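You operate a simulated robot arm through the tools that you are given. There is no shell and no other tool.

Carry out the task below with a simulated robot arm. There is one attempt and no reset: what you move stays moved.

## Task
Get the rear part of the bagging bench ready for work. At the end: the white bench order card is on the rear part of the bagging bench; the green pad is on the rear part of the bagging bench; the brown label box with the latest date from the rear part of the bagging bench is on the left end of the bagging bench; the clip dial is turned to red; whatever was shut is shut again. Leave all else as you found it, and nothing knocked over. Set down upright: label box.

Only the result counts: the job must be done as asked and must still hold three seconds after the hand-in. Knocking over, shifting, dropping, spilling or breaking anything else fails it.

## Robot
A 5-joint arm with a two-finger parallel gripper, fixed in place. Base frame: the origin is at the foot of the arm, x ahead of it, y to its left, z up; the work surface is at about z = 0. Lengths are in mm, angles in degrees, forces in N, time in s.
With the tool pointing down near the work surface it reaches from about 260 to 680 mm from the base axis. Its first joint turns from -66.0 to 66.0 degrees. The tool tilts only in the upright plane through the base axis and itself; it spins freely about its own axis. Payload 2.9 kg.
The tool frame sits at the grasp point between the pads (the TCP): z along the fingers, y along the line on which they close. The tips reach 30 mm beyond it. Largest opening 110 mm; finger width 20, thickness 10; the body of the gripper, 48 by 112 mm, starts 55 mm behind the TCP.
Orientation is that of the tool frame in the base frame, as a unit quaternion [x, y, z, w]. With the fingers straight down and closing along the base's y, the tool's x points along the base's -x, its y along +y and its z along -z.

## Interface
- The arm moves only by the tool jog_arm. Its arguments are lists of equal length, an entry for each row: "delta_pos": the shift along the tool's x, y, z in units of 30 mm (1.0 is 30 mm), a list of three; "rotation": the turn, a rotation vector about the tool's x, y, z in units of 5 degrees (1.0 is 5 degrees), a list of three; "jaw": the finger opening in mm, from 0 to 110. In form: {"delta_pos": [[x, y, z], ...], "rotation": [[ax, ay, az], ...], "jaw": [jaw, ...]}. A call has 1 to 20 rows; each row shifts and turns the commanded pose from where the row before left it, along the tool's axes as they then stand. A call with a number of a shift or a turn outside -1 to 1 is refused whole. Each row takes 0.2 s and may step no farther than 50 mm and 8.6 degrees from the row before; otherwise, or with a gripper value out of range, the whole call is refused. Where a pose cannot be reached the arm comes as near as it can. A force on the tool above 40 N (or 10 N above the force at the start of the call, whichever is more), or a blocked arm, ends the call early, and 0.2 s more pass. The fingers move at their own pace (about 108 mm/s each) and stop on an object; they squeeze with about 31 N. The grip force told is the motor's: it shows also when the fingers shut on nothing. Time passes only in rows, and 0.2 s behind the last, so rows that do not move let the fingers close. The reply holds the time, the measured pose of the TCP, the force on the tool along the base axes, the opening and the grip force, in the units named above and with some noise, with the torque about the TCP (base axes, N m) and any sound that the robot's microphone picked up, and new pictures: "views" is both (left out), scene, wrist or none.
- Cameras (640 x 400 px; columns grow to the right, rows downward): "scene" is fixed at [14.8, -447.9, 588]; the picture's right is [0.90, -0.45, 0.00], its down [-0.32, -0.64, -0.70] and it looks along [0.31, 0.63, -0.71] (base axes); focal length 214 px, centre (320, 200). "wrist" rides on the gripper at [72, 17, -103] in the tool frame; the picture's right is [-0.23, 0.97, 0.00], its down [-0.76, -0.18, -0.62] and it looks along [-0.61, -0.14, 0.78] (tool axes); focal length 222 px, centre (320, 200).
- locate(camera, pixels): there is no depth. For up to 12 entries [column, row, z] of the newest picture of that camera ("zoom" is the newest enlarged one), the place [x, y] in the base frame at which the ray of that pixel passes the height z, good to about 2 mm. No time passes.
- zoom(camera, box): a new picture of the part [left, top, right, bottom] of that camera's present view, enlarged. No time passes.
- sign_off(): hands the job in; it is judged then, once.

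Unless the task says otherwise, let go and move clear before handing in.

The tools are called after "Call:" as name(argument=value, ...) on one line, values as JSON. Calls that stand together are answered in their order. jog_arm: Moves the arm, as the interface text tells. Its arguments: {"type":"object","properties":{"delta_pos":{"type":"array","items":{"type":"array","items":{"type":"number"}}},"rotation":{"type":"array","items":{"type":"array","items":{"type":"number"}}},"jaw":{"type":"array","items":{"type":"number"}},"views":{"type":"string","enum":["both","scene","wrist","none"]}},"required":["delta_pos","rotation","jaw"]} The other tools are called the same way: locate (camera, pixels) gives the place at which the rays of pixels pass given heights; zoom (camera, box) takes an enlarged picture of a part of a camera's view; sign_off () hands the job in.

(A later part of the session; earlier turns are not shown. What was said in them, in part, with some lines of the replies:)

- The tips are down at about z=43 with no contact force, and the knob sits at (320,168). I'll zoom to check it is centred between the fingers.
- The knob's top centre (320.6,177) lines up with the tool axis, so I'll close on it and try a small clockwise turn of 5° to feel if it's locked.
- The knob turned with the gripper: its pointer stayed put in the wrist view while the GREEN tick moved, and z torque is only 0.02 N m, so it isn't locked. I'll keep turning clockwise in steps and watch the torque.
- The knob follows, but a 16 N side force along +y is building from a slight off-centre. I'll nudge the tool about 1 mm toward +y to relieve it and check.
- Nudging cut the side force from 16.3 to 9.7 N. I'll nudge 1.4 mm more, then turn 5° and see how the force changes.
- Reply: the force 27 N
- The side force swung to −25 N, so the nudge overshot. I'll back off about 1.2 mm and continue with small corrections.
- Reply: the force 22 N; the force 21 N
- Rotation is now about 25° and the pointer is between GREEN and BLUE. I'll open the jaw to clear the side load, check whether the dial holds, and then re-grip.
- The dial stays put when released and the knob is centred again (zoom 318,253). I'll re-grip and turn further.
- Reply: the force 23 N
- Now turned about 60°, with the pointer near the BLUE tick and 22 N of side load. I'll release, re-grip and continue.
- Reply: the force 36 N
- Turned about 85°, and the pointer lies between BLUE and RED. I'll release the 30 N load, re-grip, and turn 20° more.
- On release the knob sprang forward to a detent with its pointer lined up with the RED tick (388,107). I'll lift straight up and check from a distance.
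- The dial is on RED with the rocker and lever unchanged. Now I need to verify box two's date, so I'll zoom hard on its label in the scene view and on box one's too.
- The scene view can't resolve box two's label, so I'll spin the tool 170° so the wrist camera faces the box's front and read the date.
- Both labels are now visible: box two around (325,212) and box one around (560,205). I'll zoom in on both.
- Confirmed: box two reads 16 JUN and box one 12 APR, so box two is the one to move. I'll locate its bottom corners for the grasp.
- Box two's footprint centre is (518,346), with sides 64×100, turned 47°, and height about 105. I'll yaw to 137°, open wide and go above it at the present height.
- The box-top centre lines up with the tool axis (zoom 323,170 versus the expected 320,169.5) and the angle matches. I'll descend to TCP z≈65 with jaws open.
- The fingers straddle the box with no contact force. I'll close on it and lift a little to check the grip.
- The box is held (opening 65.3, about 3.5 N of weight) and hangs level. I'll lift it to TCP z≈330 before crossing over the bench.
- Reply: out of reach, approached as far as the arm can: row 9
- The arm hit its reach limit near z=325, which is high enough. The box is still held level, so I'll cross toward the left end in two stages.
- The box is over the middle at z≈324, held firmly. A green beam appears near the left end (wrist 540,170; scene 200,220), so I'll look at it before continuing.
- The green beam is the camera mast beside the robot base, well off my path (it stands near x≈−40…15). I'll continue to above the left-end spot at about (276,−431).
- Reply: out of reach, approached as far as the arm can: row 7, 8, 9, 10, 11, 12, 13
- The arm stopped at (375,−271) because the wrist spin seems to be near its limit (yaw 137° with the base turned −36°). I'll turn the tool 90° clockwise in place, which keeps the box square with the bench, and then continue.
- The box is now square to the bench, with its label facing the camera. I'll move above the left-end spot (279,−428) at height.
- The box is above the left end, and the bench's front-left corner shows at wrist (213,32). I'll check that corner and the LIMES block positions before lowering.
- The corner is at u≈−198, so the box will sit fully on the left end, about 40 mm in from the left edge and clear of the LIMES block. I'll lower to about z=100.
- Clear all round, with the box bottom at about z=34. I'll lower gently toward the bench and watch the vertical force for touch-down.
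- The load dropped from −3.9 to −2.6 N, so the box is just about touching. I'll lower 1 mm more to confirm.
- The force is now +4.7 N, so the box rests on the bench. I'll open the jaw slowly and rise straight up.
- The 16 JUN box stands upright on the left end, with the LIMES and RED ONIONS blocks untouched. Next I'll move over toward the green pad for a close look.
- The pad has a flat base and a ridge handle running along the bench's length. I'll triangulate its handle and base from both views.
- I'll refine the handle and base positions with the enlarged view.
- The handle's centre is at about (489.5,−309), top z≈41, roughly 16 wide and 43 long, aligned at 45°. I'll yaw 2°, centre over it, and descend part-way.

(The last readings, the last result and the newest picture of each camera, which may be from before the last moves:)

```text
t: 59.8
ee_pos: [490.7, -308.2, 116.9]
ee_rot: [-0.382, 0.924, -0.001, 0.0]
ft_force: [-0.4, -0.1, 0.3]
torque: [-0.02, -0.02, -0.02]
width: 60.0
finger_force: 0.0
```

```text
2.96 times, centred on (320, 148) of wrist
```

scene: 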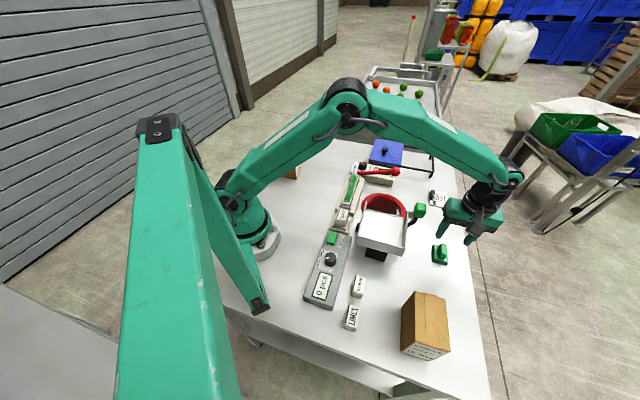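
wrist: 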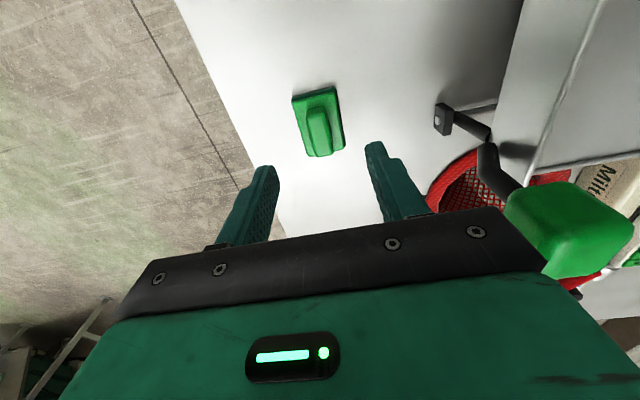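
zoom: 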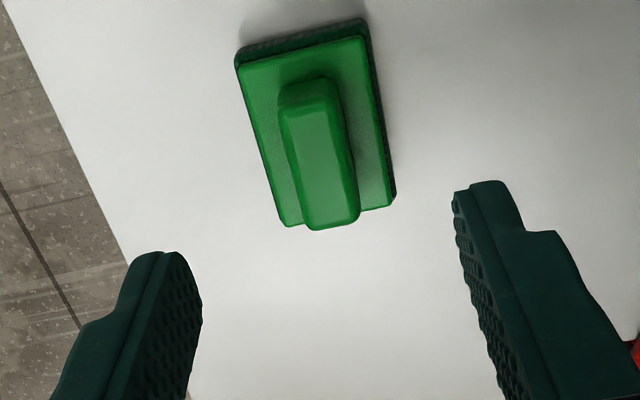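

The handle centre sits at zoom (321,160), right on the tool axis. The hopper's green lever knob (wrist 570,232) is nearby, so I'll check its clearance before descending.

Call:
locate(camera="wrist", pixels=[[570, 232, 60], [570, 232, 90], [570, 232, 120], [570, 232, 150], [508, 200, 120], [508, 200, 90]])

Call:
locate(camera="scene", pixels=[[419, 210, 60], [419, 210, 90], [419, 210, 120], [419, 210, 150]])

```text
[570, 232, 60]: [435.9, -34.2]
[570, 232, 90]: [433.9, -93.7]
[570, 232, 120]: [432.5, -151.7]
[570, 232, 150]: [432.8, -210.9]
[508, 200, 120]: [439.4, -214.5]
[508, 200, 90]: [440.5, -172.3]
```

```text
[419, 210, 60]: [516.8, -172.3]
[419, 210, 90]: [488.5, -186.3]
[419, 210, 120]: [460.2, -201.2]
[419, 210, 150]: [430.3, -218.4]
```

The lever knob is around (432,−213,150), about 37 mm clear of the gripper body at this spot. I'll go down to TCP z≈50, close on the handle and lift slightly.

Call:
jog_arm(delta_pos=[[0, 0, 0.9], [0, 0, 0.9], [0, 0, 0.43], [0, 0, 0]], rotation=[[0, 0, 0], [0, 0, 0], [0, 0, 0], [0, 0, 0]], jaw=[60, 60, 60, 60])

```text
t: 60.8
ee_pos: [489.9, -309.2, 51.6]
ee_rot: [-0.383, 0.924, 0.0, 0.0]
ft_force: [0.2, 0.6, 0.1]
torque: [-0.02, 0.0, -0.01]
width: 60.0
finger_force: 0.1
```

scene: 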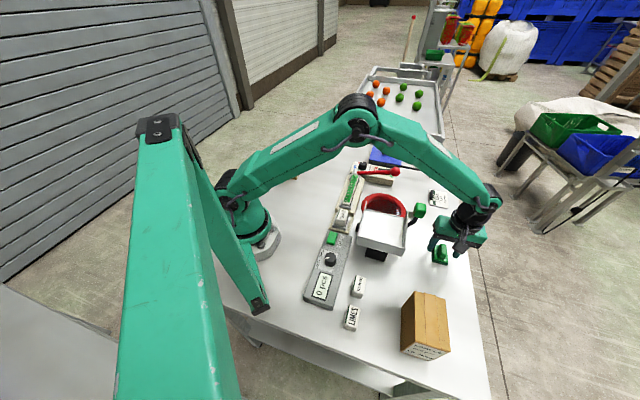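
wrist: 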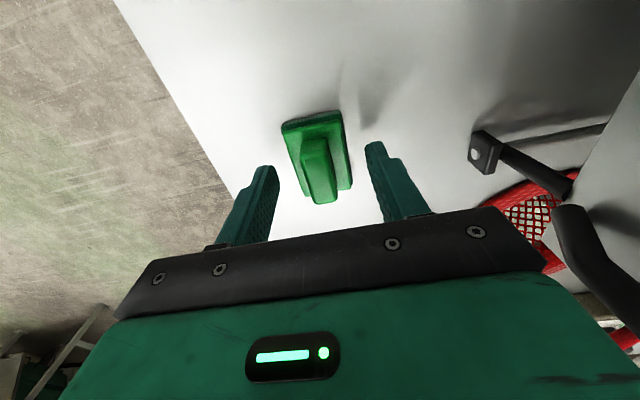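

No contact. I'll check where the handle's centre sits relative to the fingers before closing.

Call:
zoom(camera="wrist", box=[240, 100, 400, 220])

```text
3.33 times, centred on (320, 160) of wrist
```

zoom: 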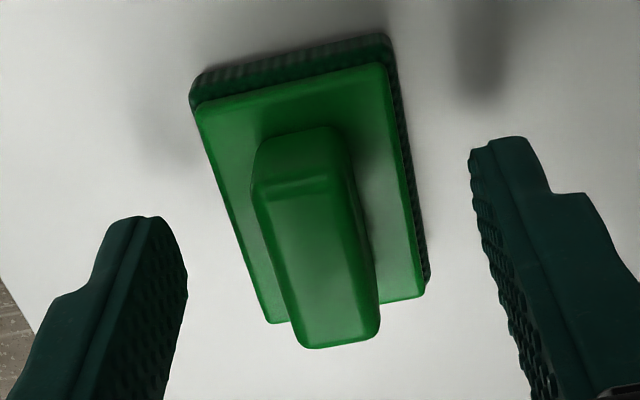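

The handle's top-face centre (zoom 318,255) matches the tool axis within about 2 mm. Closing and lifting slightly.

Call:
jog_arm(delta_pos=[[0, 0, 0], [0, 0, 0], [0, 0, 0], [0, 0, -0.3], [0, 0, -0.3], [0, 0, 0]], rotation=[[0, 0, 0], [0, 0, 0], [0, 0, 0], [0, 0, 0], [0, 0, 0], [0, 0, 0]], jaw=[5, 5, 5, 5, 5, 5])

```text
t: 62.2
ee_pos: [489.3, -308.7, 70.2]
ee_rot: [-0.383, 0.924, 0.0, 0.0]
ft_force: [0.0, -0.1, 0.0]
torque: [-0.02, -0.04, -0.02]
width: 16.9
finger_force: 30.5
```

scene: 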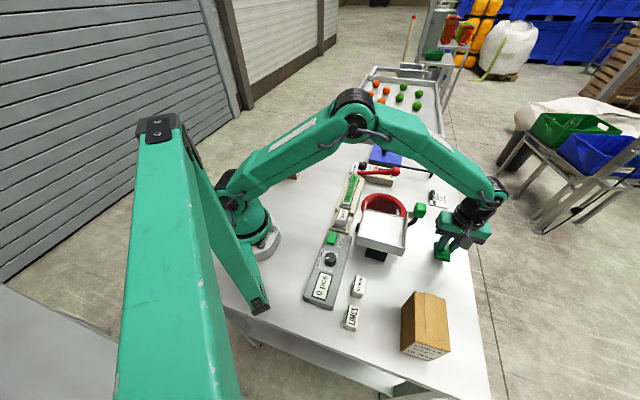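
wrist: 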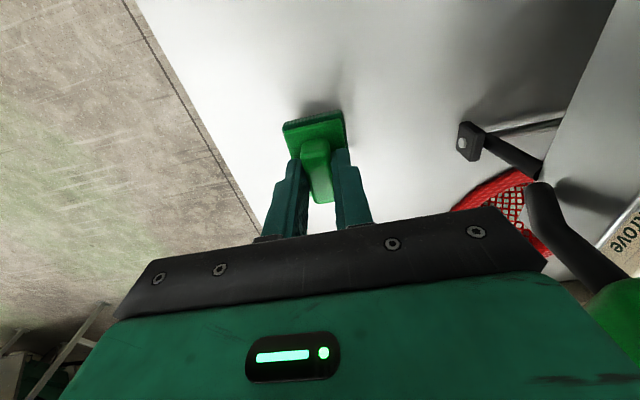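

The pad is gripped (16.9 mm) and off the bench. I'll lift to about z=300 and carry it across to the rear part, above about (332,332).

Call:
jog_arm(delta_pos=[[0, 0, -0.96], [0, 0, -0.96], [0, 0, -0.96], [0, 0, -0.96], [0, 0, -0.96], [0, 0, -0.96], [0, 0, -0.96], [0, 0, -0.96], [0, 0, 0]], rotation=[[0, 0, 0], [0, 0, 0], [0, 0, 0], [0, 0, 0], [0, 0, 0], [0, 0, 0], [0, 0, 0], [0, 0, 0], [0, 0, 0]], jaw=[5, 5, 5, 5, 5, 5, 5, 5, 5])

Call:
zoom(camera="wrist", box=[240, 80, 400, 220])

```text
t: 64.2
ee_pos: [488.5, -308.4, 300.6]
ee_rot: [-0.384, 0.923, 0.0, 0.0]
ft_force: [0.3, 0.1, -0.4]
torque: [-0.02, 0.03, 0.02]
width: 17.0
finger_force: 30.5
```

scene: 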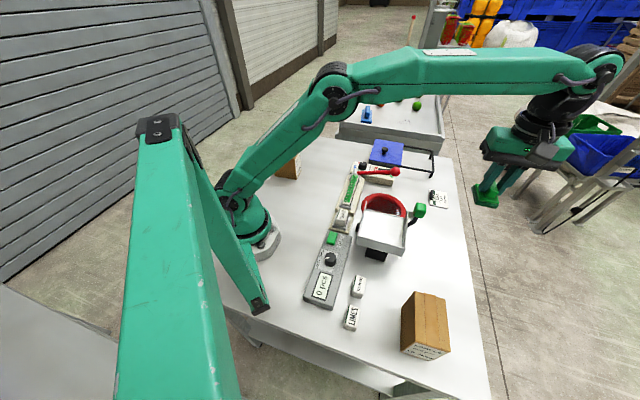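
wrist: 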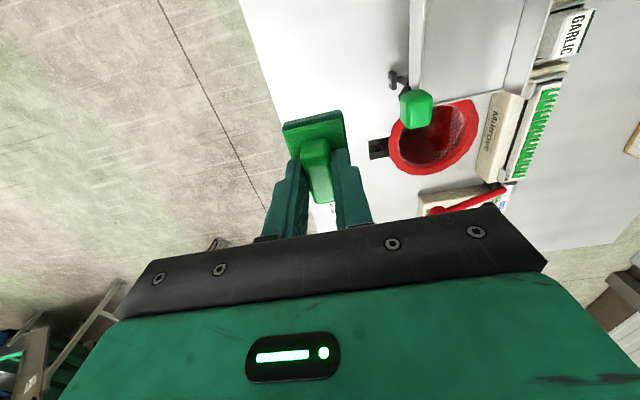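

```text
2.86 times, centred on (320, 150) of wrist
```

zoom: 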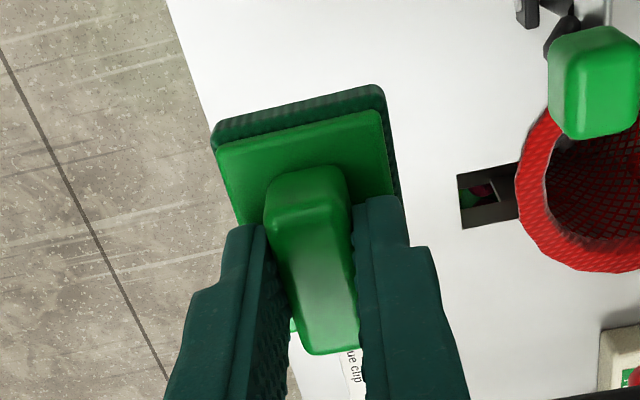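

The pad hangs level in the grip. Now carrying it across at z≈300 to above the rear part.

Call:
jog_arm(delta_pos=[[-0.57, 0.941, 0], [-0.57, 0.941, 0], [-0.57, 0.941, 0], [-0.57, 0.941, 0], [-0.57, 0.941, 0], [-0.57, 0.941, 0], [-0.57, 0.941, 0], [-0.57, 0.941, 0], [-0.57, 0.941, 0], [-0.57, 0.941, 0], [-0.57, 0.941, 0], [-0.57, 0.941, 0], [-0.57, 0.941, 0], [-0.57, 0.941, 0], [-0.57, 0.941, 0], [-0.57, 0.941, 0], [-0.57, 0.941, 0], [-0.57, 0.941, 0], [-0.57, 0.941, 0], [-0.57, 0.941, 0]], rotation=[[0, 0, 0], [0, 0, 0], [0, 0, 0], [0, 0, 0], [0, 0, 0], [0, 0, 0], [0, 0, 0], [0, 0, 0], [0, 0, 0], [0, 0, 0], [0, 0, 0], [0, 0, 0], [0, 0, 0], [0, 0, 0], [0, 0, 0], [0, 0, 0], [0, 0, 0], [0, 0, 0], [0, 0, 0], [0, 0, 0]], jaw=[5, 5, 5, 5, 5, 5, 5, 5, 5, 5, 5, 5, 5, 5, 5, 5, 5, 5, 5, 5])

```text
t: 68.4
ee_pos: [332.1, 332.6, 299.8]
ee_rot: [-0.382, 0.924, 0.0, -0.001]
ft_force: [-0.6, -0.3, -0.8]
torque: [0.0, -0.01, 0.0]
width: 16.9
finger_force: 30.9
```

scene: 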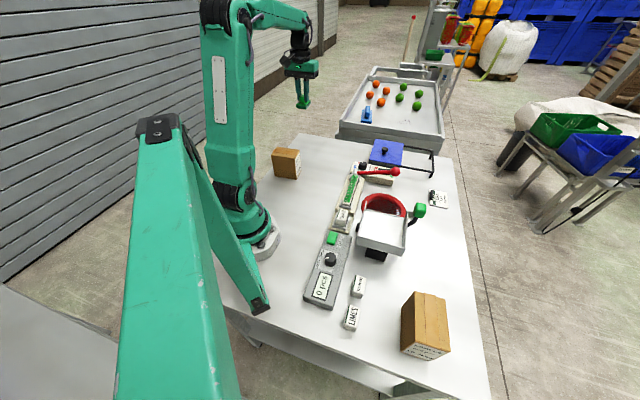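
wrist: 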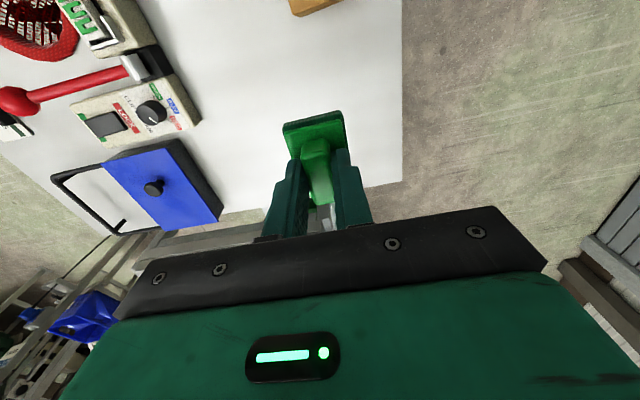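

The pad is above the rear part: the tool axis meets the bench at wrist (320,82), inside the rear edge (column ~402) and clear of box one. Lowering.

Call:
jog_arm(delta_pos=[[0, 0, 0.9], [0, 0, 0.9], [0, 0, 0.9], [0, 0, 0.9], [0, 0, 0.9], [0, 0, 0.9], [0, 0, 0.9], [0, 0, 0.9], [0, 0, 0.5], [0, 0, 0.2], [0, 0, 0]], rotation=[[0, 0, 0], [0, 0, 0], [0, 0, 0], [0, 0, 0], [0, 0, 0], [0, 0, 0], [0, 0, 0], [0, 0, 0], [0, 0, 0], [0, 0, 0], [0, 0, 0]], jaw=[5, 5, 5, 5, 5, 5, 5, 5, 5, 5, 5])

```text
t: 70.8
ee_pos: [332.5, 330.6, 63.5]
ee_rot: [-0.383, 0.924, 0.0, 0.0]
ft_force: [0.0, 0.4, -0.5]
torque: [-0.02, 0.02, 0.01]
width: 16.9
finger_force: 30.8
```

scene: 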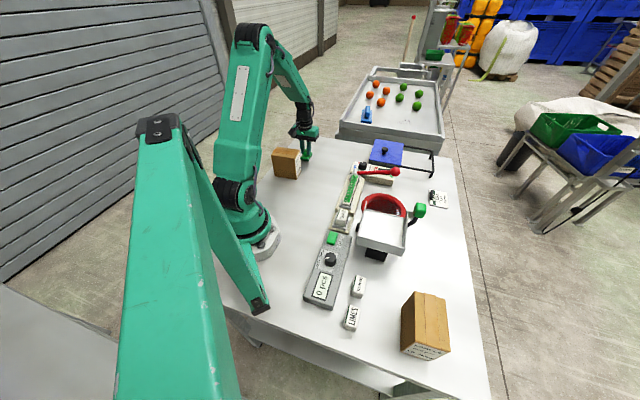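
wrist: 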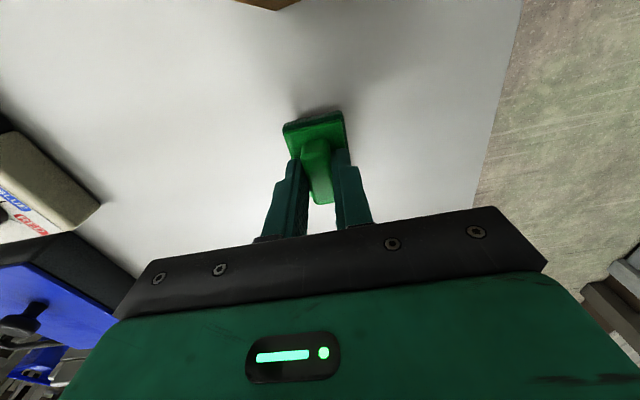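

The pad is about 12 mm above the bench with clear space around. I'll lower it in small steps until I feel touch-down.

Call:
jog_arm(delta_pos=[[0, 0, 0.25], [0, 0, 0.08], [0, 0, 0]], rotation=[[0, 0, 0], [0, 0, 0], [0, 0, 0]], jaw=[5, 5, 5], views="none")

Call:
jog_arm(delta_pos=[[0, 0, 0.035], [0, 0, 0]], rotation=[[0, 0, 0], [0, 0, 0]], jaw=[5, 5], views="none")

```text
t: 71.6
ee_pos: [331.6, 330.2, 53.7]
ee_rot: [-0.384, 0.923, 0.0, 0.0]
ft_force: [0.9, 0.4, -0.8]
torque: [0.01, 0.01, 0.01]
width: 17.2
finger_force: 30.8
```

```text
t: 72.2
ee_pos: [331.5, 330.4, 52.2]
ee_rot: [-0.384, 0.923, -0.001, 0.0]
ft_force: [-0.4, -0.8, 0.4]
torque: [0.01, 0.02, -0.01]
width: 16.9
finger_force: 31.2
```

Call:
jog_arm(delta_pos=[[0, 0, 0.03], [0, 0, 0]], rotation=[[0, 0, 0], [0, 0, 0]], jaw=[5, 5], views="none")

```text
t: 72.8
ee_pos: [332.8, 330.7, 50.6]
ee_rot: [-0.384, 0.923, 0.0, 0.0]
ft_force: [0.3, 0.4, -0.1]
torque: [0.0, 0.0, -0.01]
width: 17.0
finger_force: 31.1
```

No touch-down yet at z≈51. I'll lower another millimetre at a time.

Call:
jog_arm(delta_pos=[[0, 0, 0.03], [0, 0, 0]], rotation=[[0, 0, 0], [0, 0, 0]], jaw=[5, 5], views="none")

Call:
zoom(camera="scene", box=[270, 120, 350, 190])

```text
t: 73.4
ee_pos: [331.6, 331.4, 50.9]
ee_rot: [-0.383, 0.924, 0.0, 0.0]
ft_force: [-2.4, -1.4, 9.2]
torque: [-0.16, 0.13, 0.02]
width: 16.9
finger_force: 31.4
```

```text
5.71 times, centred on (310, 155) of scene
```

zoom: 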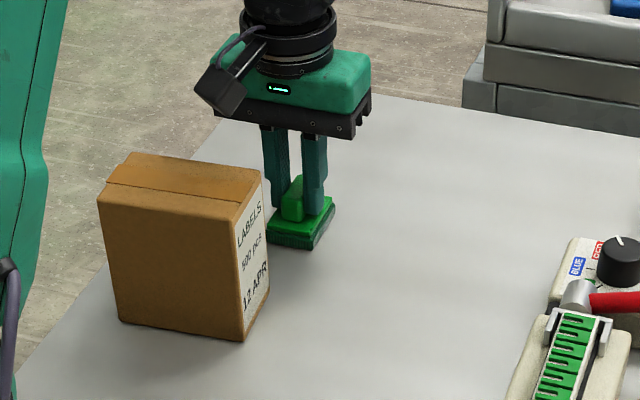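

Contact is confirmed (+9.2 N) and the pad is flat on the bench behind and to the right of box one. I'll release and lift straight up.

Call:
jog_arm(delta_pos=[[0, 0, 0], [0, 0, 0], [0, 0, -0.6], [0, 0, -0.9], [0, 0, -0.9], [0, 0, -0.9], [0, 0, -0.9], [0, 0, -0.9], [0, 0, -0.9], [0, 0, -0.9], [0, 0, 0]], rotation=[[0, 0, 0], [0, 0, 0], [0, 0, 0], [0, 0, 0], [0, 0, 0], [0, 0, 0], [0, 0, 0], [0, 0, 0], [0, 0, 0], [0, 0, 0], [0, 0, 0]], jaw=[40, 50, 50, 50, 50, 50, 50, 50, 50, 50, 50])

Call:
zoom(camera="scene", box=[270, 120, 350, 190])

```text
t: 75.8
ee_pos: [332.7, 331.2, 258.0]
ee_rot: [-0.382, 0.924, 0.0, -0.001]
ft_force: [-0.4, 0.4, -0.3]
torque: [0.0, -0.03, 0.01]
width: 50.2
finger_force: 0.0
```

scene: 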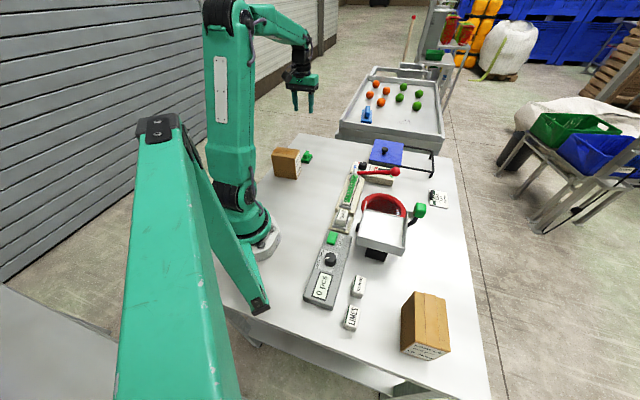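
wrist: 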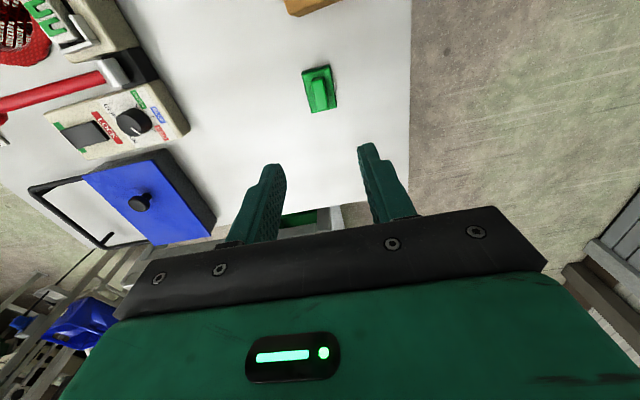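

```text
5.71 times, centred on (310, 155) of scene
```

zoom: 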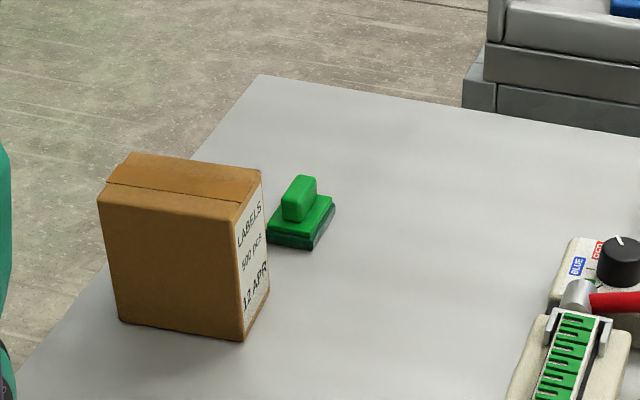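

The pad rests flat on the rear part and box one is untouched. Now for the order card: I'll move over toward it for a close look at its tab.

Call:
jog_arm(delta_pos=[[0.254, -0.953, 0.07], [0.254, -0.953, 0.07], [0.254, -0.953, 0.07], [0.254, -0.953, 0.07], [0.254, -0.953, 0.07], [0.254, -0.953, 0.07], [0.254, -0.953, 0.07], [0.254, -0.953, 0.07], [0.254, -0.953, 0.07], [0.254, -0.953, 0.07], [0.254, -0.953, 0.07], [0.254, -0.953, 0.07], [0.254, -0.953, 0.07], [0.254, -0.953, 0.07], [0.254, -0.953, 0.07], [0.254, -0.953, 0.07], [0.254, -0.953, 0.07], [0.254, -0.953, 0.07], [0, 0, 0]], rotation=[[0, 0, 0], [0, 0, 0], [0, 0, 0], [0, 0, 0], [0, 0, 0], [0, 0, 0], [0, 0, 0], [0, 0, 0], [0, 0, 0], [0, 0, 0], [0, 0, 0], [0, 0, 0], [0, 0, 0], [0, 0, 0], [0, 0, 0], [0, 0, 0], [0, 0, 0], [0, 0, 0], [0, 0, 0]], jaw=[50, 50, 50, 50, 50, 50, 50, 50, 50, 50, 50, 50, 50, 50, 50, 50, 50, 50, 50])

Call:
zoom(camera="wrist", box=[220, 60, 420, 220])

Call:
zoom(camera="scene", box=[420, 180, 460, 215])

```text
t: 79.8
ee_pos: [599.1, -129.5, 219.4]
ee_rot: [-0.384, 0.923, 0.0, 0.0]
ft_force: [-0.4, 0.4, 0.1]
torque: [-0.04, 0.01, 0.01]
width: 50.1
finger_force: 0.2
```

scene: 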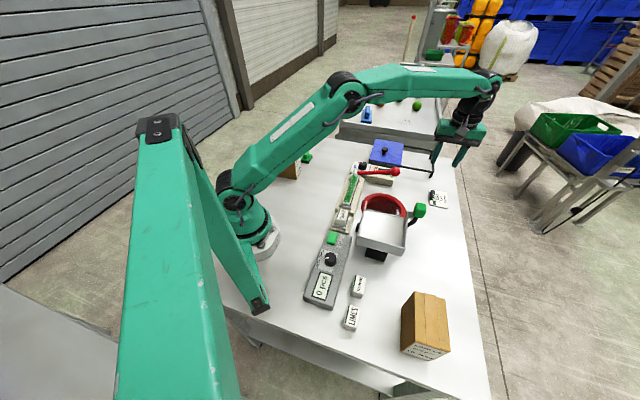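
wrist: 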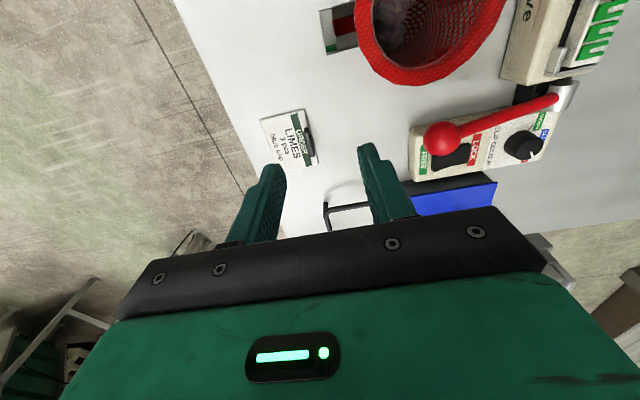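

```text
2.50 times, centred on (320, 140) of wrist
```

zoom: 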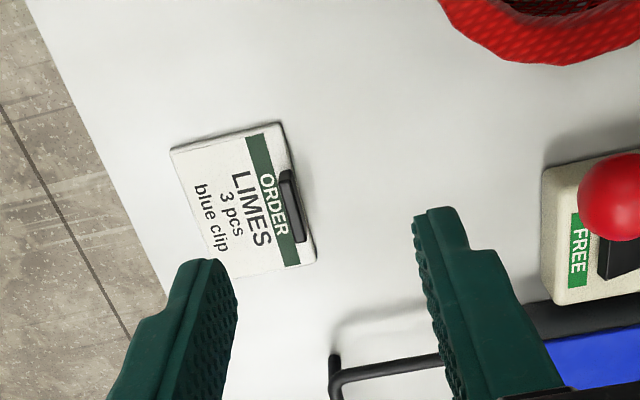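

```text
11.43 times, centred on (440, 198) of scene
```

zoom: 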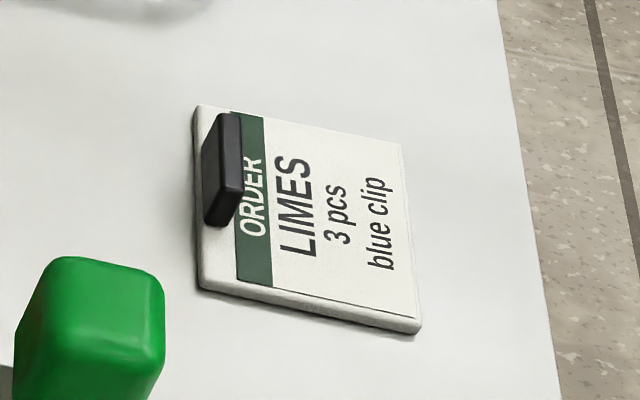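

The tab shows at wrist zoom (292,206) and scene zoom (222,168). I'll triangulate the tab and the card's corners.

Call:
locate(camera="zoom", pixels=[[222, 168, 5], [222, 168, 12], [222, 168, 20], [230, 116, 20], [235, 190, 20], [198, 106, 4], [402, 145, 4], [420, 325, 4], [198, 285, 4]])

Call:
locate(camera="wrist", pixels=[[308.8, 142.4, 5], [308.8, 142.4, 12], [308.8, 142.4, 20], [304, 128.4, 20], [313.2, 156.8, 20], [260, 119.2, 4], [304.8, 108.4, 4], [319, 163, 4], [282, 171, 4]])

```text
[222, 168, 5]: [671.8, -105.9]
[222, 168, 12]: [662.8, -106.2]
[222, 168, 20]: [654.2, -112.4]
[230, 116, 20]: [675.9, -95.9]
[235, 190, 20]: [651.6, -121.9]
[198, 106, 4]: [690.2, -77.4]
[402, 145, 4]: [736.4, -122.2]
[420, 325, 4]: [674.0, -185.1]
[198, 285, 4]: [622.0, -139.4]
```

```text
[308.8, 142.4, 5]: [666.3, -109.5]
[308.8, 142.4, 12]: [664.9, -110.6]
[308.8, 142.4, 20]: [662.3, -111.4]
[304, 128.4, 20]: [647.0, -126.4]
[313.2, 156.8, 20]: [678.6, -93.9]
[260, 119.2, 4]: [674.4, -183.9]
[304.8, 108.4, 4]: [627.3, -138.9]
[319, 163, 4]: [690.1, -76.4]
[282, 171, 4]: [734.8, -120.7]
```

The tab centre is at about (664,−109) and the card (90×64) lies at ~44°, radius 673, just in reach. I'll go down to z≈130 first, then out over the tab.

Call:
jog_arm(delta_pos=[[0, 0, 1], [0, 0, 1], [0, 0, 1], [-0.672, -0.35, 0], [-0.672, -0.35, 0], [-0.672, -0.35, 0], [0, 0, 0]], rotation=[[0, 0, 0], [0, 0, 0], [0, 0, 0], [0, 0, 0], [0, 0, 0], [0, 0, 0], [0, 0, 0]], jaw=[45, 45, 45, 45, 45, 45, 45])

Call:
zoom(camera="wrist", box=[220, 80, 420, 220])

```text
t: 81.4
ee_pos: [663.7, -108.7, 129.5]
ee_rot: [-0.383, 0.924, 0.0, 0.0]
ft_force: [-0.3, -0.1, 0.4]
torque: [0.03, -0.01, 0.02]
width: 45.1
finger_force: 0.0
```

scene: 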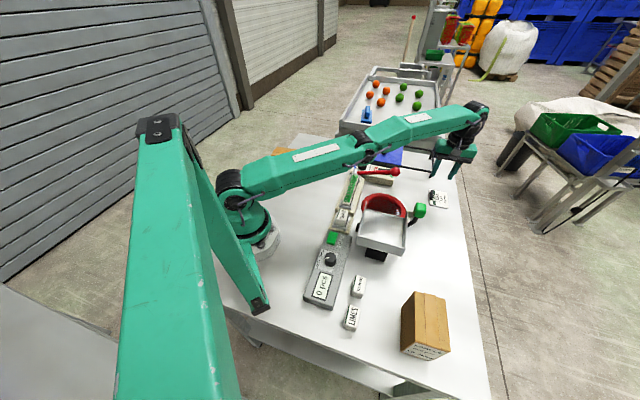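
wrist: 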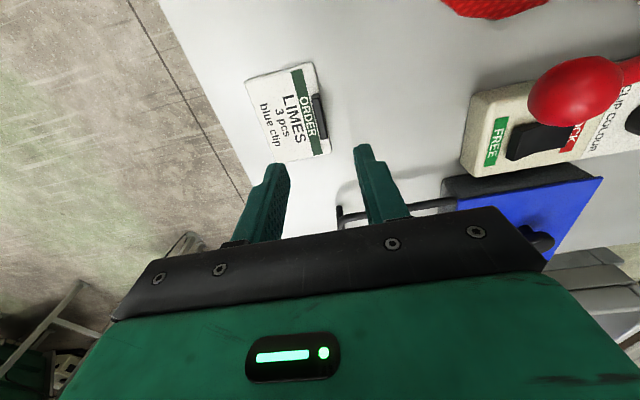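

```text
2.86 times, centred on (320, 150) of wrist
```

zoom: 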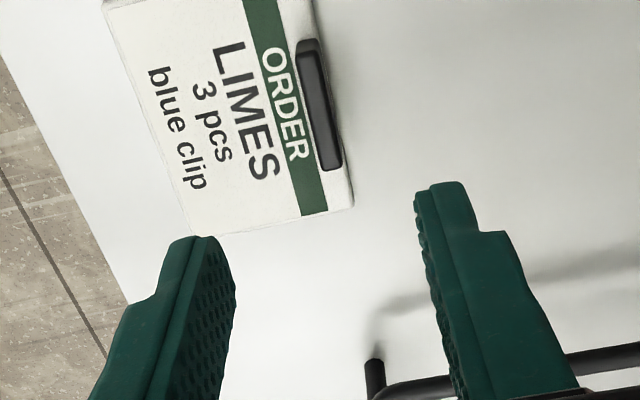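

The arm reaches, and the tab lines up with the tool axis (zoom 321,106 versus the expected ~321,118). I'll shift about 4 mm along the tab to centre and descend toward it.

Call:
jog_arm(delta_pos=[[0.13, 0, 0.5], [0, 0, 0.9], [0, 0, 0.9], [0, 0, 0.5], [0, 0, 0]], rotation=[[0, 0, 0], [0, 0, 0], [0, 0, 0], [0, 0, 0], [0, 0, 0]], jaw=[45, 45, 45, 45, 45])

Call:
zoom(camera="wrist", box=[240, 100, 400, 220])

Call:
zoom(camera="scene", box=[400, 140, 490, 220])

```text
t: 82.6
ee_pos: [662.6, -112.4, 46.0]
ee_rot: [-0.384, 0.924, 0.0, 0.0]
ft_force: [-0.1, -0.6, -1.3]
torque: [-0.01, -0.02, 0.04]
width: 45.0
finger_force: 0.0
```

scene: 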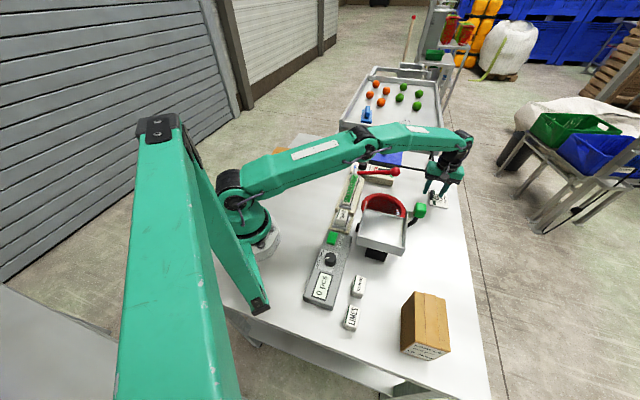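
wrist: 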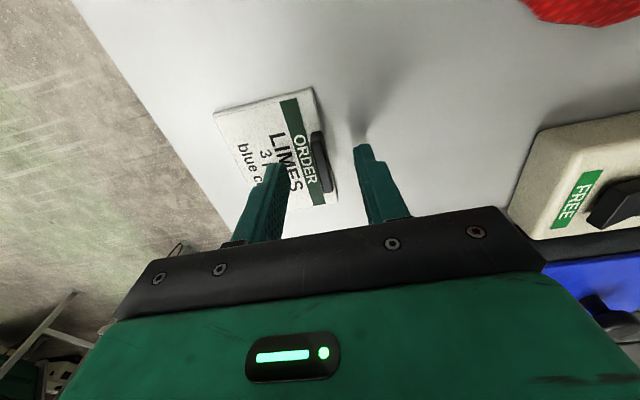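

```text
3.33 times, centred on (320, 160) of wrist
```

zoom: 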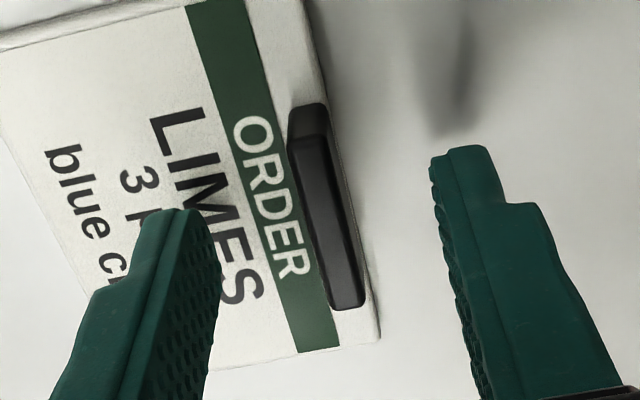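

```text
5.00 times, centred on (445, 180) of scene
```

zoom: 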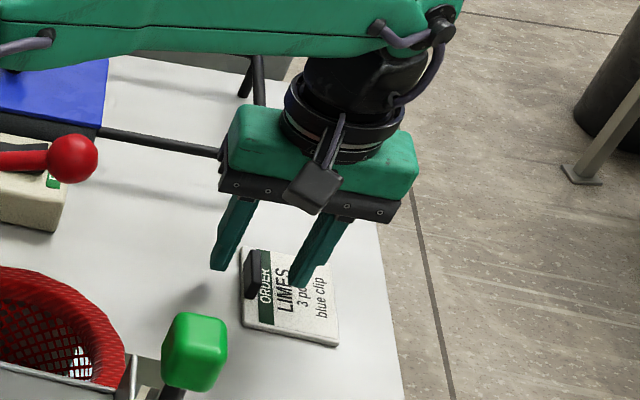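

The tips are at z≈16, with the tab centred between them to within 2 mm. I'll correct 1.5 mm, go 8 mm lower, and close on the tab.

Call:
jog_arm(delta_pos=[[0, 0.05, 0.15], [0, 0, 0.11], [0, 0, 0]], rotation=[[0, 0, 0], [0, 0, 0], [0, 0, 0]], jaw=[45, 45, 45], views="wrist")

Call:
zoom(camera="scene", box=[420, 170, 470, 215])

```text
t: 83.4
ee_pos: [660.9, -110.4, 38.3]
ee_rot: [-0.383, 0.924, 0.001, 0.001]
ft_force: [0.8, -0.1, -0.2]
torque: [-0.02, -0.03, -0.02]
width: 45.0
finger_force: 0.1
```

wrist: 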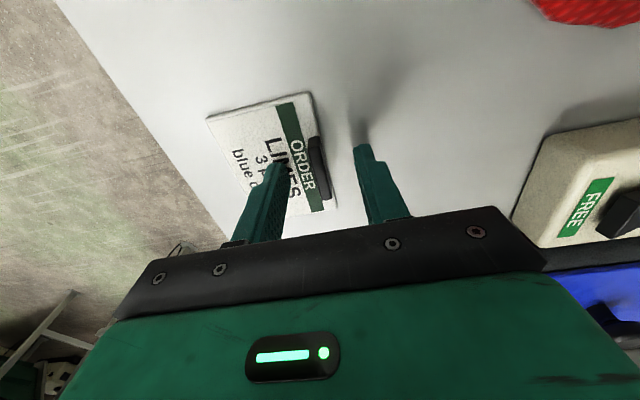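

```text
8.89 times, centred on (445, 192) of scene
```

zoom: 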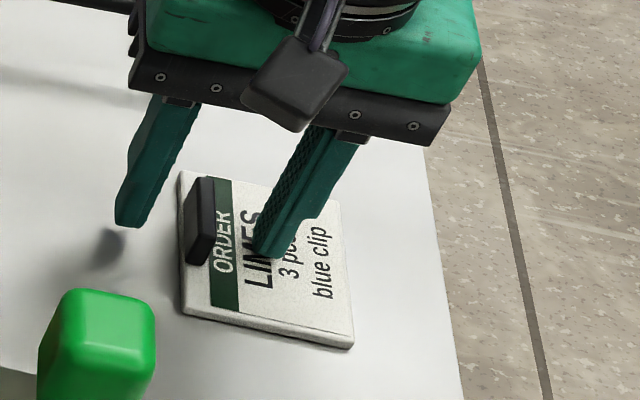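

No contact with the card, and the fingers straddle the tab. Closing on it and then raising a little.

Call:
jog_arm(delta_pos=[[0, 0, 0], [0, 0, 0], [0, 0, 0], [0, 0, -0.3], [0, 0, -0.4], [0, 0, 0]], rotation=[[0, 0, 0], [0, 0, 0], [0, 0, 0], [0, 0, 0], [0, 0, 0], [0, 0, 0]], jaw=[2, 2, 2, 2, 2, 2])

Call:
zoom(camera="scene", box=[420, 170, 470, 215])

```text
t: 84.8
ee_pos: [660.8, -111.0, 58.9]
ee_rot: [-0.383, 0.924, 0.0, 0.0]
ft_force: [-0.3, 0.3, 0.3]
torque: [0.0, 0.01, 0.02]
width: 6.7
finger_force: 31.0
```

scene: 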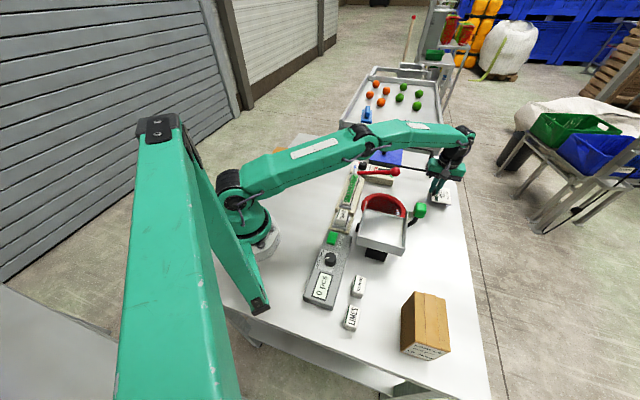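
wrist: 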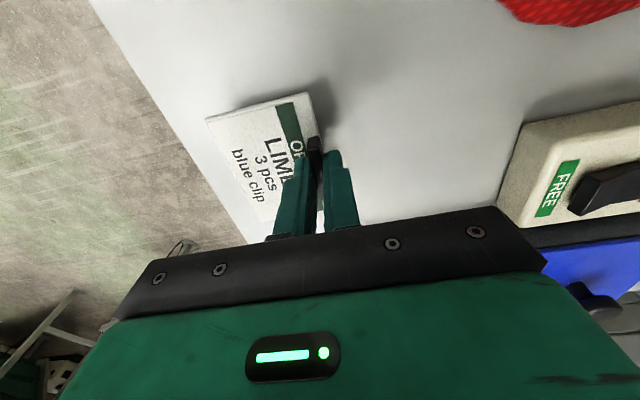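

```text
8.89 times, centred on (445, 192) of scene
```

zoom: 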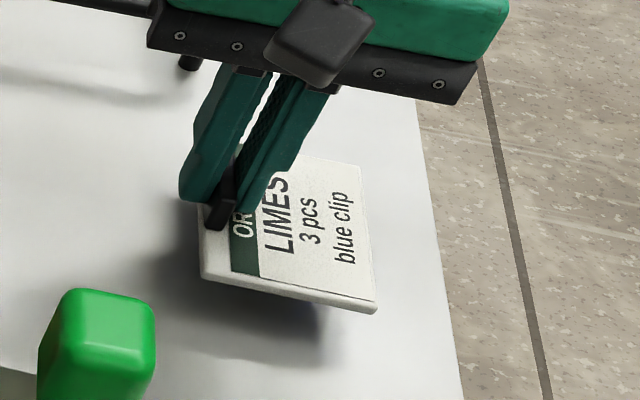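

The card is held by its tab (6.7 mm) and off the bench. I'll lift to z≈150, then retract inward while rising to z≈250.

Call:
jog_arm(delta_pos=[[0, 0, -1], [0, 0, -1], [0, 0, -1], [0.236, 0.717, -0.673], [0.236, 0.717, -0.673], [0.236, 0.717, -0.673], [0.236, 0.717, -0.673], [0.236, 0.717, -0.673], [0, 0, 0]], rotation=[[0, 0, 0], [0, 0, 0], [0, 0, 0], [0, 0, 0], [0, 0, 0], [0, 0, 0], [0, 0, 0], [0, 0, 0], [0, 0, 0]], jaw=[2, 2, 2, 2, 2, 2, 2, 2, 2])

```text
t: 86.8
ee_pos: [559.1, -59.0, 249.0]
ee_rot: [-0.383, 0.924, 0.0, 0.001]
ft_force: [0.1, 0.2, 0.1]
torque: [0.01, 0.03, 0.02]
width: 6.4
finger_force: 31.1
```

scene: 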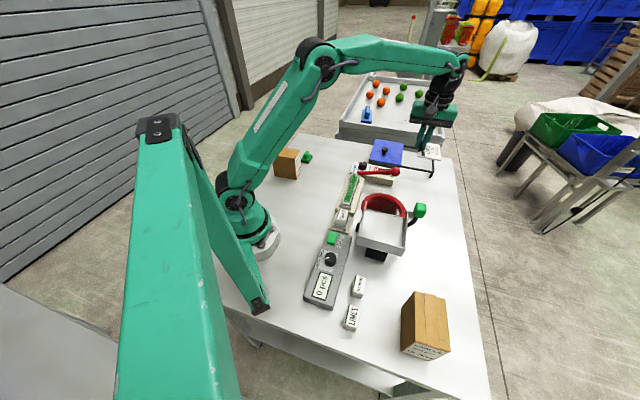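
wrist: 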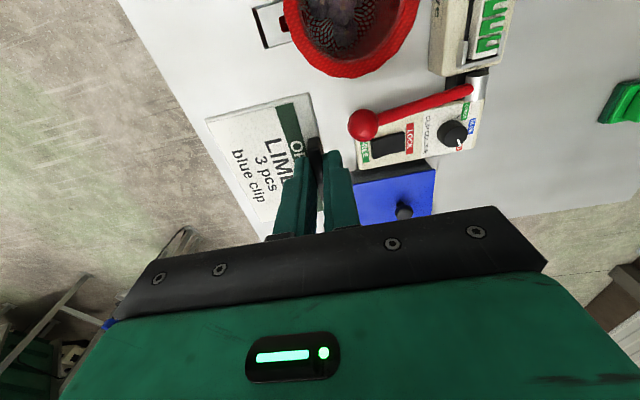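

The card is still held level at z≈249. Now I'll carry it across to above the rear part, at about (396,438).

Call:
jog_arm(delta_pos=[[-0.4635, 0.918, 0], [-0.4635, 0.918, 0], [-0.4635, 0.918, 0], [-0.4635, 0.918, 0], [-0.4635, 0.918, 0], [-0.4635, 0.918, 0], [-0.4635, 0.918, 0], [-0.4635, 0.918, 0], [-0.4635, 0.918, 0], [-0.4635, 0.918, 0], [-0.4635, 0.918, 0], [-0.4635, 0.918, 0], [-0.4635, 0.918, 0], [-0.4635, 0.918, 0], [-0.4635, 0.918, 0], [-0.4635, 0.918, 0], [-0.4635, 0.918, 0], [0, 0, 0]], rotation=[[0, 0, 0], [0, 0, 0], [0, 0, 0], [0, 0, 0], [0, 0, 0], [0, 0, 0], [0, 0, 0], [0, 0, 0], [0, 0, 0], [0, 0, 0], [0, 0, 0], [0, 0, 0], [0, 0, 0], [0, 0, 0], [0, 0, 0], [0, 0, 0], [0, 0, 0], [0, 0, 0]], jaw=[2, 2, 2, 2, 2, 2, 2, 2, 2, 2, 2, 2, 2, 2, 2, 2, 2, 2])

```text
t: 90.6
ee_pos: [396.1, 437.4, 250.1]
ee_rot: [-0.382, 0.924, -0.001, 0.0]
ft_force: [0.0, -0.3, -0.3]
torque: [0.02, 0.01, -0.03]
width: 6.8
finger_force: 31.2
```

scene: 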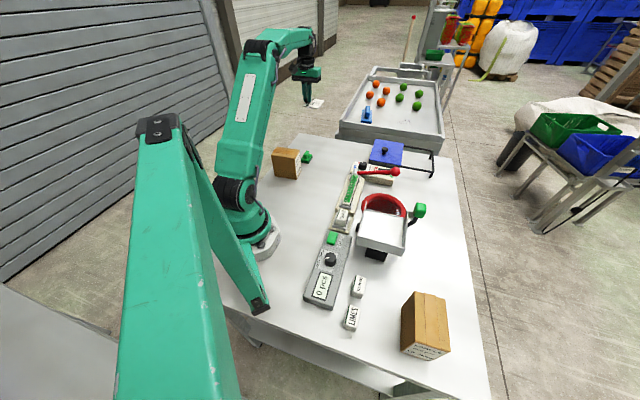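
wrist: 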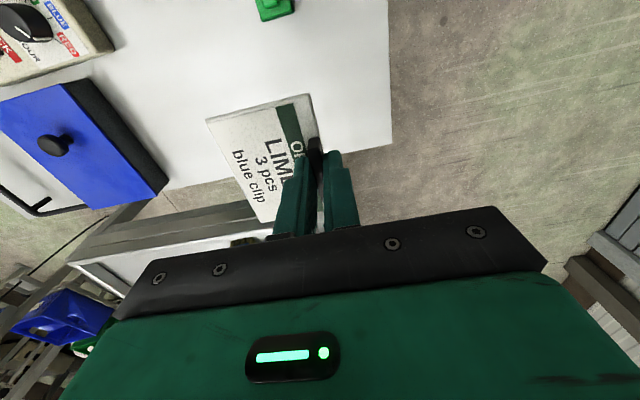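

Clear below: the pad shows at (273,8) and the bench edges are well away from the landing spot. Lowering to about z=50.

Call:
jog_arm(delta_pos=[[0, 0, 0.83], [0, 0, 0.83], [0, 0, 0.83], [0, 0, 0.83], [0, 0, 0.83], [0, 0, 0.83], [0, 0, 0.83], [0, 0, 0.83], [0, 0, 0]], rotation=[[0, 0, 0], [0, 0, 0], [0, 0, 0], [0, 0, 0], [0, 0, 0], [0, 0, 0], [0, 0, 0], [0, 0, 0], [0, 0, 0]], jaw=[2, 2, 2, 2, 2, 2, 2, 2, 2])

Call:
zoom(camera="scene", box=[270, 90, 370, 190])

```text
t: 92.6
ee_pos: [396.6, 437.6, 49.6]
ee_rot: [-0.384, 0.923, 0.0, 0.001]
ft_force: [0.6, -0.3, 0.0]
torque: [0.01, 0.01, -0.01]
width: 6.6
finger_force: 31.1
```

scene: 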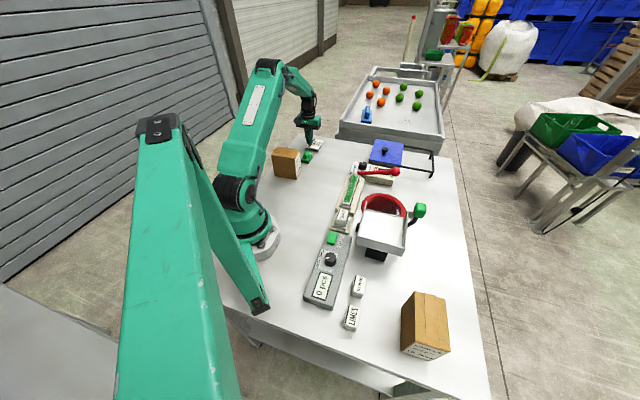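
wrist: 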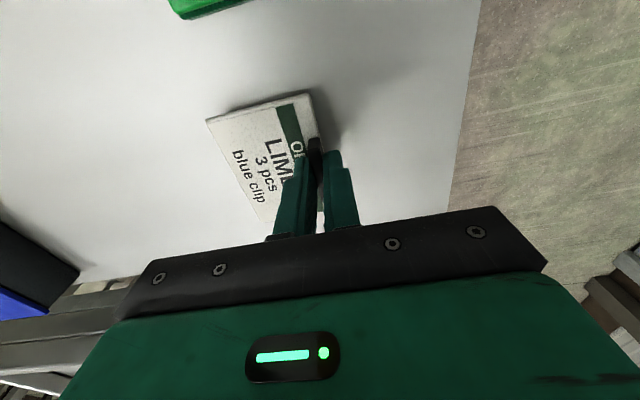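

```text
4.00 times, centred on (320, 140) of scene
```

zoom: 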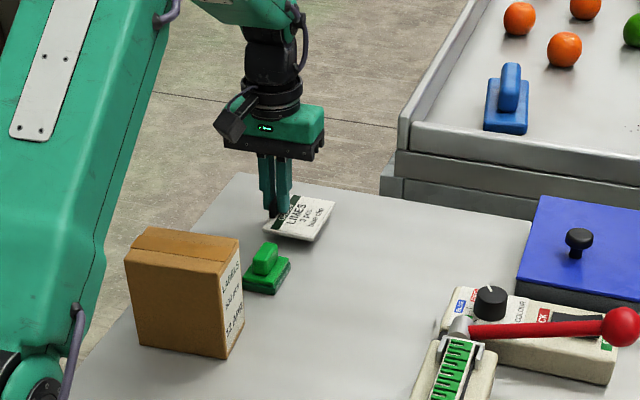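

The card is about 11 mm above the bench, clear of the pad. Lowering gently to touch-down.

Call:
jog_arm(delta_pos=[[0, 0, 0.2], [0, 0, 0.08], [0, 0, 0]], rotation=[[0, 0, 0], [0, 0, 0], [0, 0, 0]], jaw=[2, 2, 2], views="none")

Call:
jog_arm(delta_pos=[[0, 0, 0.04], [0, 0, 0]], rotation=[[0, 0, 0], [0, 0, 0]], jaw=[2, 2], views="none")

Call:
jog_arm(delta_pos=[[0, 0, 0.04], [0, 0, 0]], rotation=[[0, 0, 0], [0, 0, 0]], jaw=[2, 2], views="none")

```text
t: 93.4
ee_pos: [397.3, 438.9, 42.8]
ee_rot: [-0.384, 0.923, 0.0, 0.0]
ft_force: [-0.4, -0.2, -0.1]
torque: [0.02, 0.02, -0.01]
width: 6.8
finger_force: 30.8
```

```text
t: 94.0
ee_pos: [396.1, 437.5, 40.3]
ee_rot: [-0.384, 0.924, 0.0, 0.0]
ft_force: [0.0, 0.5, -0.2]
torque: [-0.01, 0.02, -0.02]
width: 6.9
finger_force: 31.4
```

```text
t: 94.6
ee_pos: [395.3, 438.0, 40.1]
ee_rot: [-0.384, 0.923, 0.0, 0.0]
ft_force: [0.6, -0.4, 0.2]
torque: [-0.01, 0.01, 0.02]
width: 6.6
finger_force: 31.4
```

No contact yet at z≈40; continuing down in small steps.

Call:
jog_arm(delta_pos=[[0, 0, 0.035], [0, 0, 0]], rotation=[[0, 0, 0], [0, 0, 0]], jaw=[2, 2], views="none")

Call:
jog_arm(delta_pos=[[0, 0, 0.03], [0, 0, 0]], rotation=[[0, 0, 0], [0, 0, 0]], jaw=[2, 2], views="none")

```text
t: 95.2
ee_pos: [395.9, 437.4, 39.1]
ee_rot: [-0.385, 0.923, 0.0, 0.0]
ft_force: [0.3, 0.4, -1.4]
torque: [0.01, 0.04, -0.05]
width: 6.7
finger_force: 30.9
```

```text
t: 95.8
ee_pos: [394.8, 437.9, 37.9]
ee_rot: [-0.384, 0.924, 0.0, 0.0]
ft_force: [0.0, 0.5, -0.7]
torque: [0.02, -0.01, 0.0]
width: 7.0
finger_force: 30.8
```

Call:
jog_arm(delta_pos=[[0, 0, 0.03], [0, 0, 0]], rotation=[[0, 0, 0], [0, 0, 0]], jaw=[2, 2], views="none")

Call:
zoom(camera="scene", box=[295, 120, 335, 165])

```text
t: 96.4
ee_pos: [395.7, 438.2, 37.0]
ee_rot: [-0.384, 0.923, 0.0, 0.001]
ft_force: [-1.4, -2.1, 7.0]
torque: [-0.14, 0.08, 0.02]
width: 6.9
finger_force: 30.6
```

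```text
8.89 times, centred on (315, 142) of scene
```

zoom: 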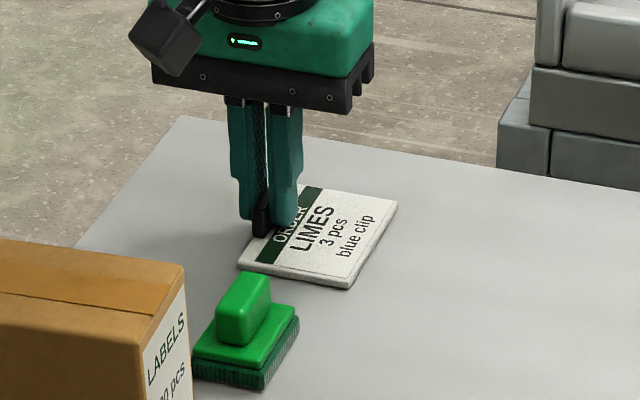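

Touch-down is confirmed (+7 N) and the card lies flat on the rear part beside the pad. I'll release and lift straight up.

Call:
jog_arm(delta_pos=[[0, 0, 0], [0, 0, 0], [0, 0, -0.4], [0, 0, -0.9], [0, 0, -0.9], [0, 0, -0.9], [0, 0, -0.9], [0, 0, -0.9], [0, 0, -0.9], [0, 0, 0]], rotation=[[0, 0, 0], [0, 0, 0], [0, 0, 0], [0, 0, 0], [0, 0, 0], [0, 0, 0], [0, 0, 0], [0, 0, 0], [0, 0, 0], [0, 0, 0]], jaw=[25, 40, 40, 40, 40, 40, 40, 40, 40, 40])

Call:
zoom(camera="scene", box=[270, 90, 370, 190])

Call:
zoom(camera="scene", box=[340, 130, 450, 200])

Call:
zoom(camera="scene", box=[300, 220, 500, 380])

```text
t: 98.6
ee_pos: [396.5, 437.5, 209.8]
ee_rot: [-0.384, 0.923, 0.0, 0.001]
ft_force: [-0.2, -0.4, -0.4]
torque: [0.02, 0.0, 0.0]
width: 39.9
finger_force: 0.1
```

scene: 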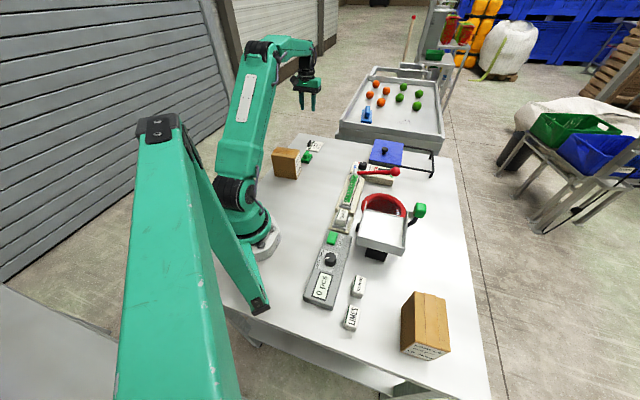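
wrist: 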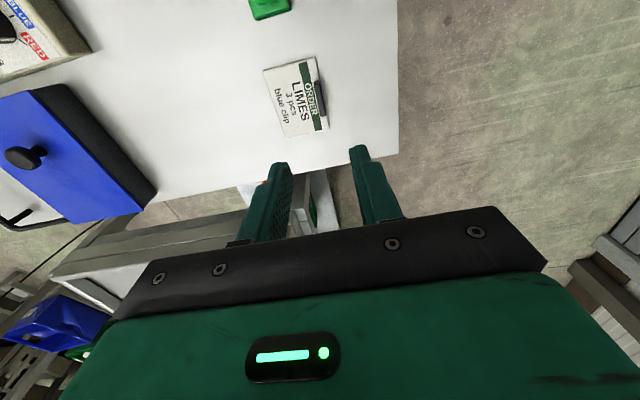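

```text
4.00 times, centred on (320, 140) of scene
```

zoom: 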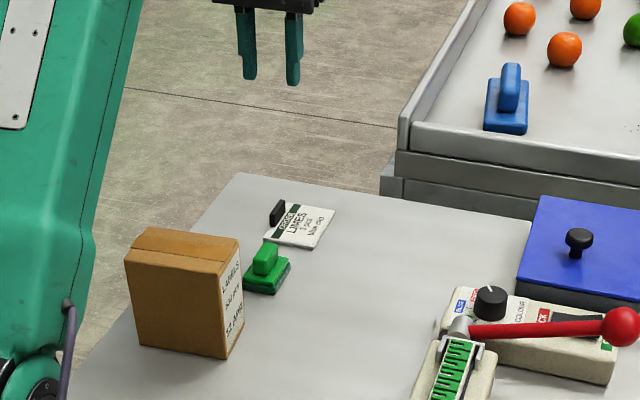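

```text
5.71 times, centred on (395, 165) of scene
```

zoom: 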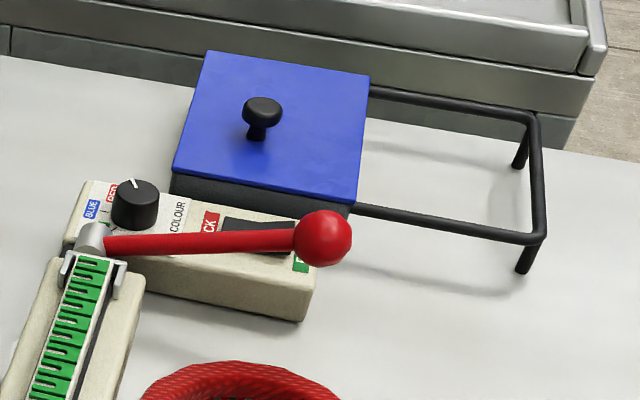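

```text
2.50 times, centred on (400, 300) of scene
```

zoom: 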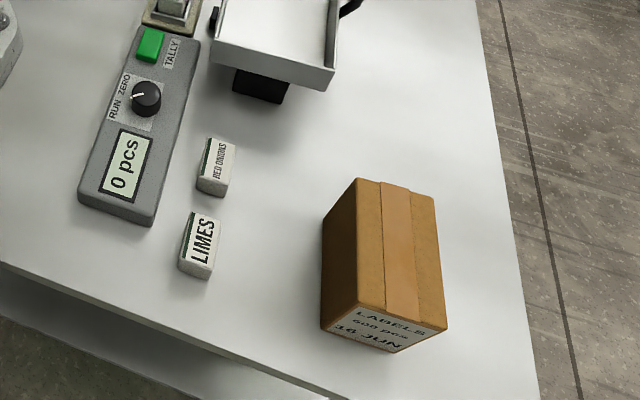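

The final views show everything in place:
- **Box:** the 16 JUN label box is upright on the left end (zoom 385,265).
- **Pad and card:** both lie flat on the rear part (zoom 267,270 and 300,225).
- **Dial:** it points to RED.
- **Unchanged:** the blue cover is still shut, and the lever, rocker and other items are as they were.

The gripper is open and well clear, so I'm handing in.

Call:
sign_off()

```text
The job is handed in.
```

The rear part of the bagging bench is set up as you asked, and I've handed the job in. I checked each item in the last pictures, but I don't have the verdict yet.

- **Order card:** it lies flat on the rear part, beside the pad.
- **Green pad:** it sits flat on the rear part, to the right of the 12 APR label box.
- **Label box:** the two boxes on the rear part read 12 APR and 16 JUN. I moved the 16 JUN box, and it stands upright on the left end.
- **Clip dial:** it was on green and now points to red. It turned without touching the LOCK/FREE switch, so I left that as it was.
- **Shut things:** I never opened the blue cover, so it is still shut.

I took "rear" and "left" from the side where the bench's labels read upright, so the rear is the robot's side. Nothing else looked moved or knocked over in the last pictures. The gripper is open and well clear of the bench.
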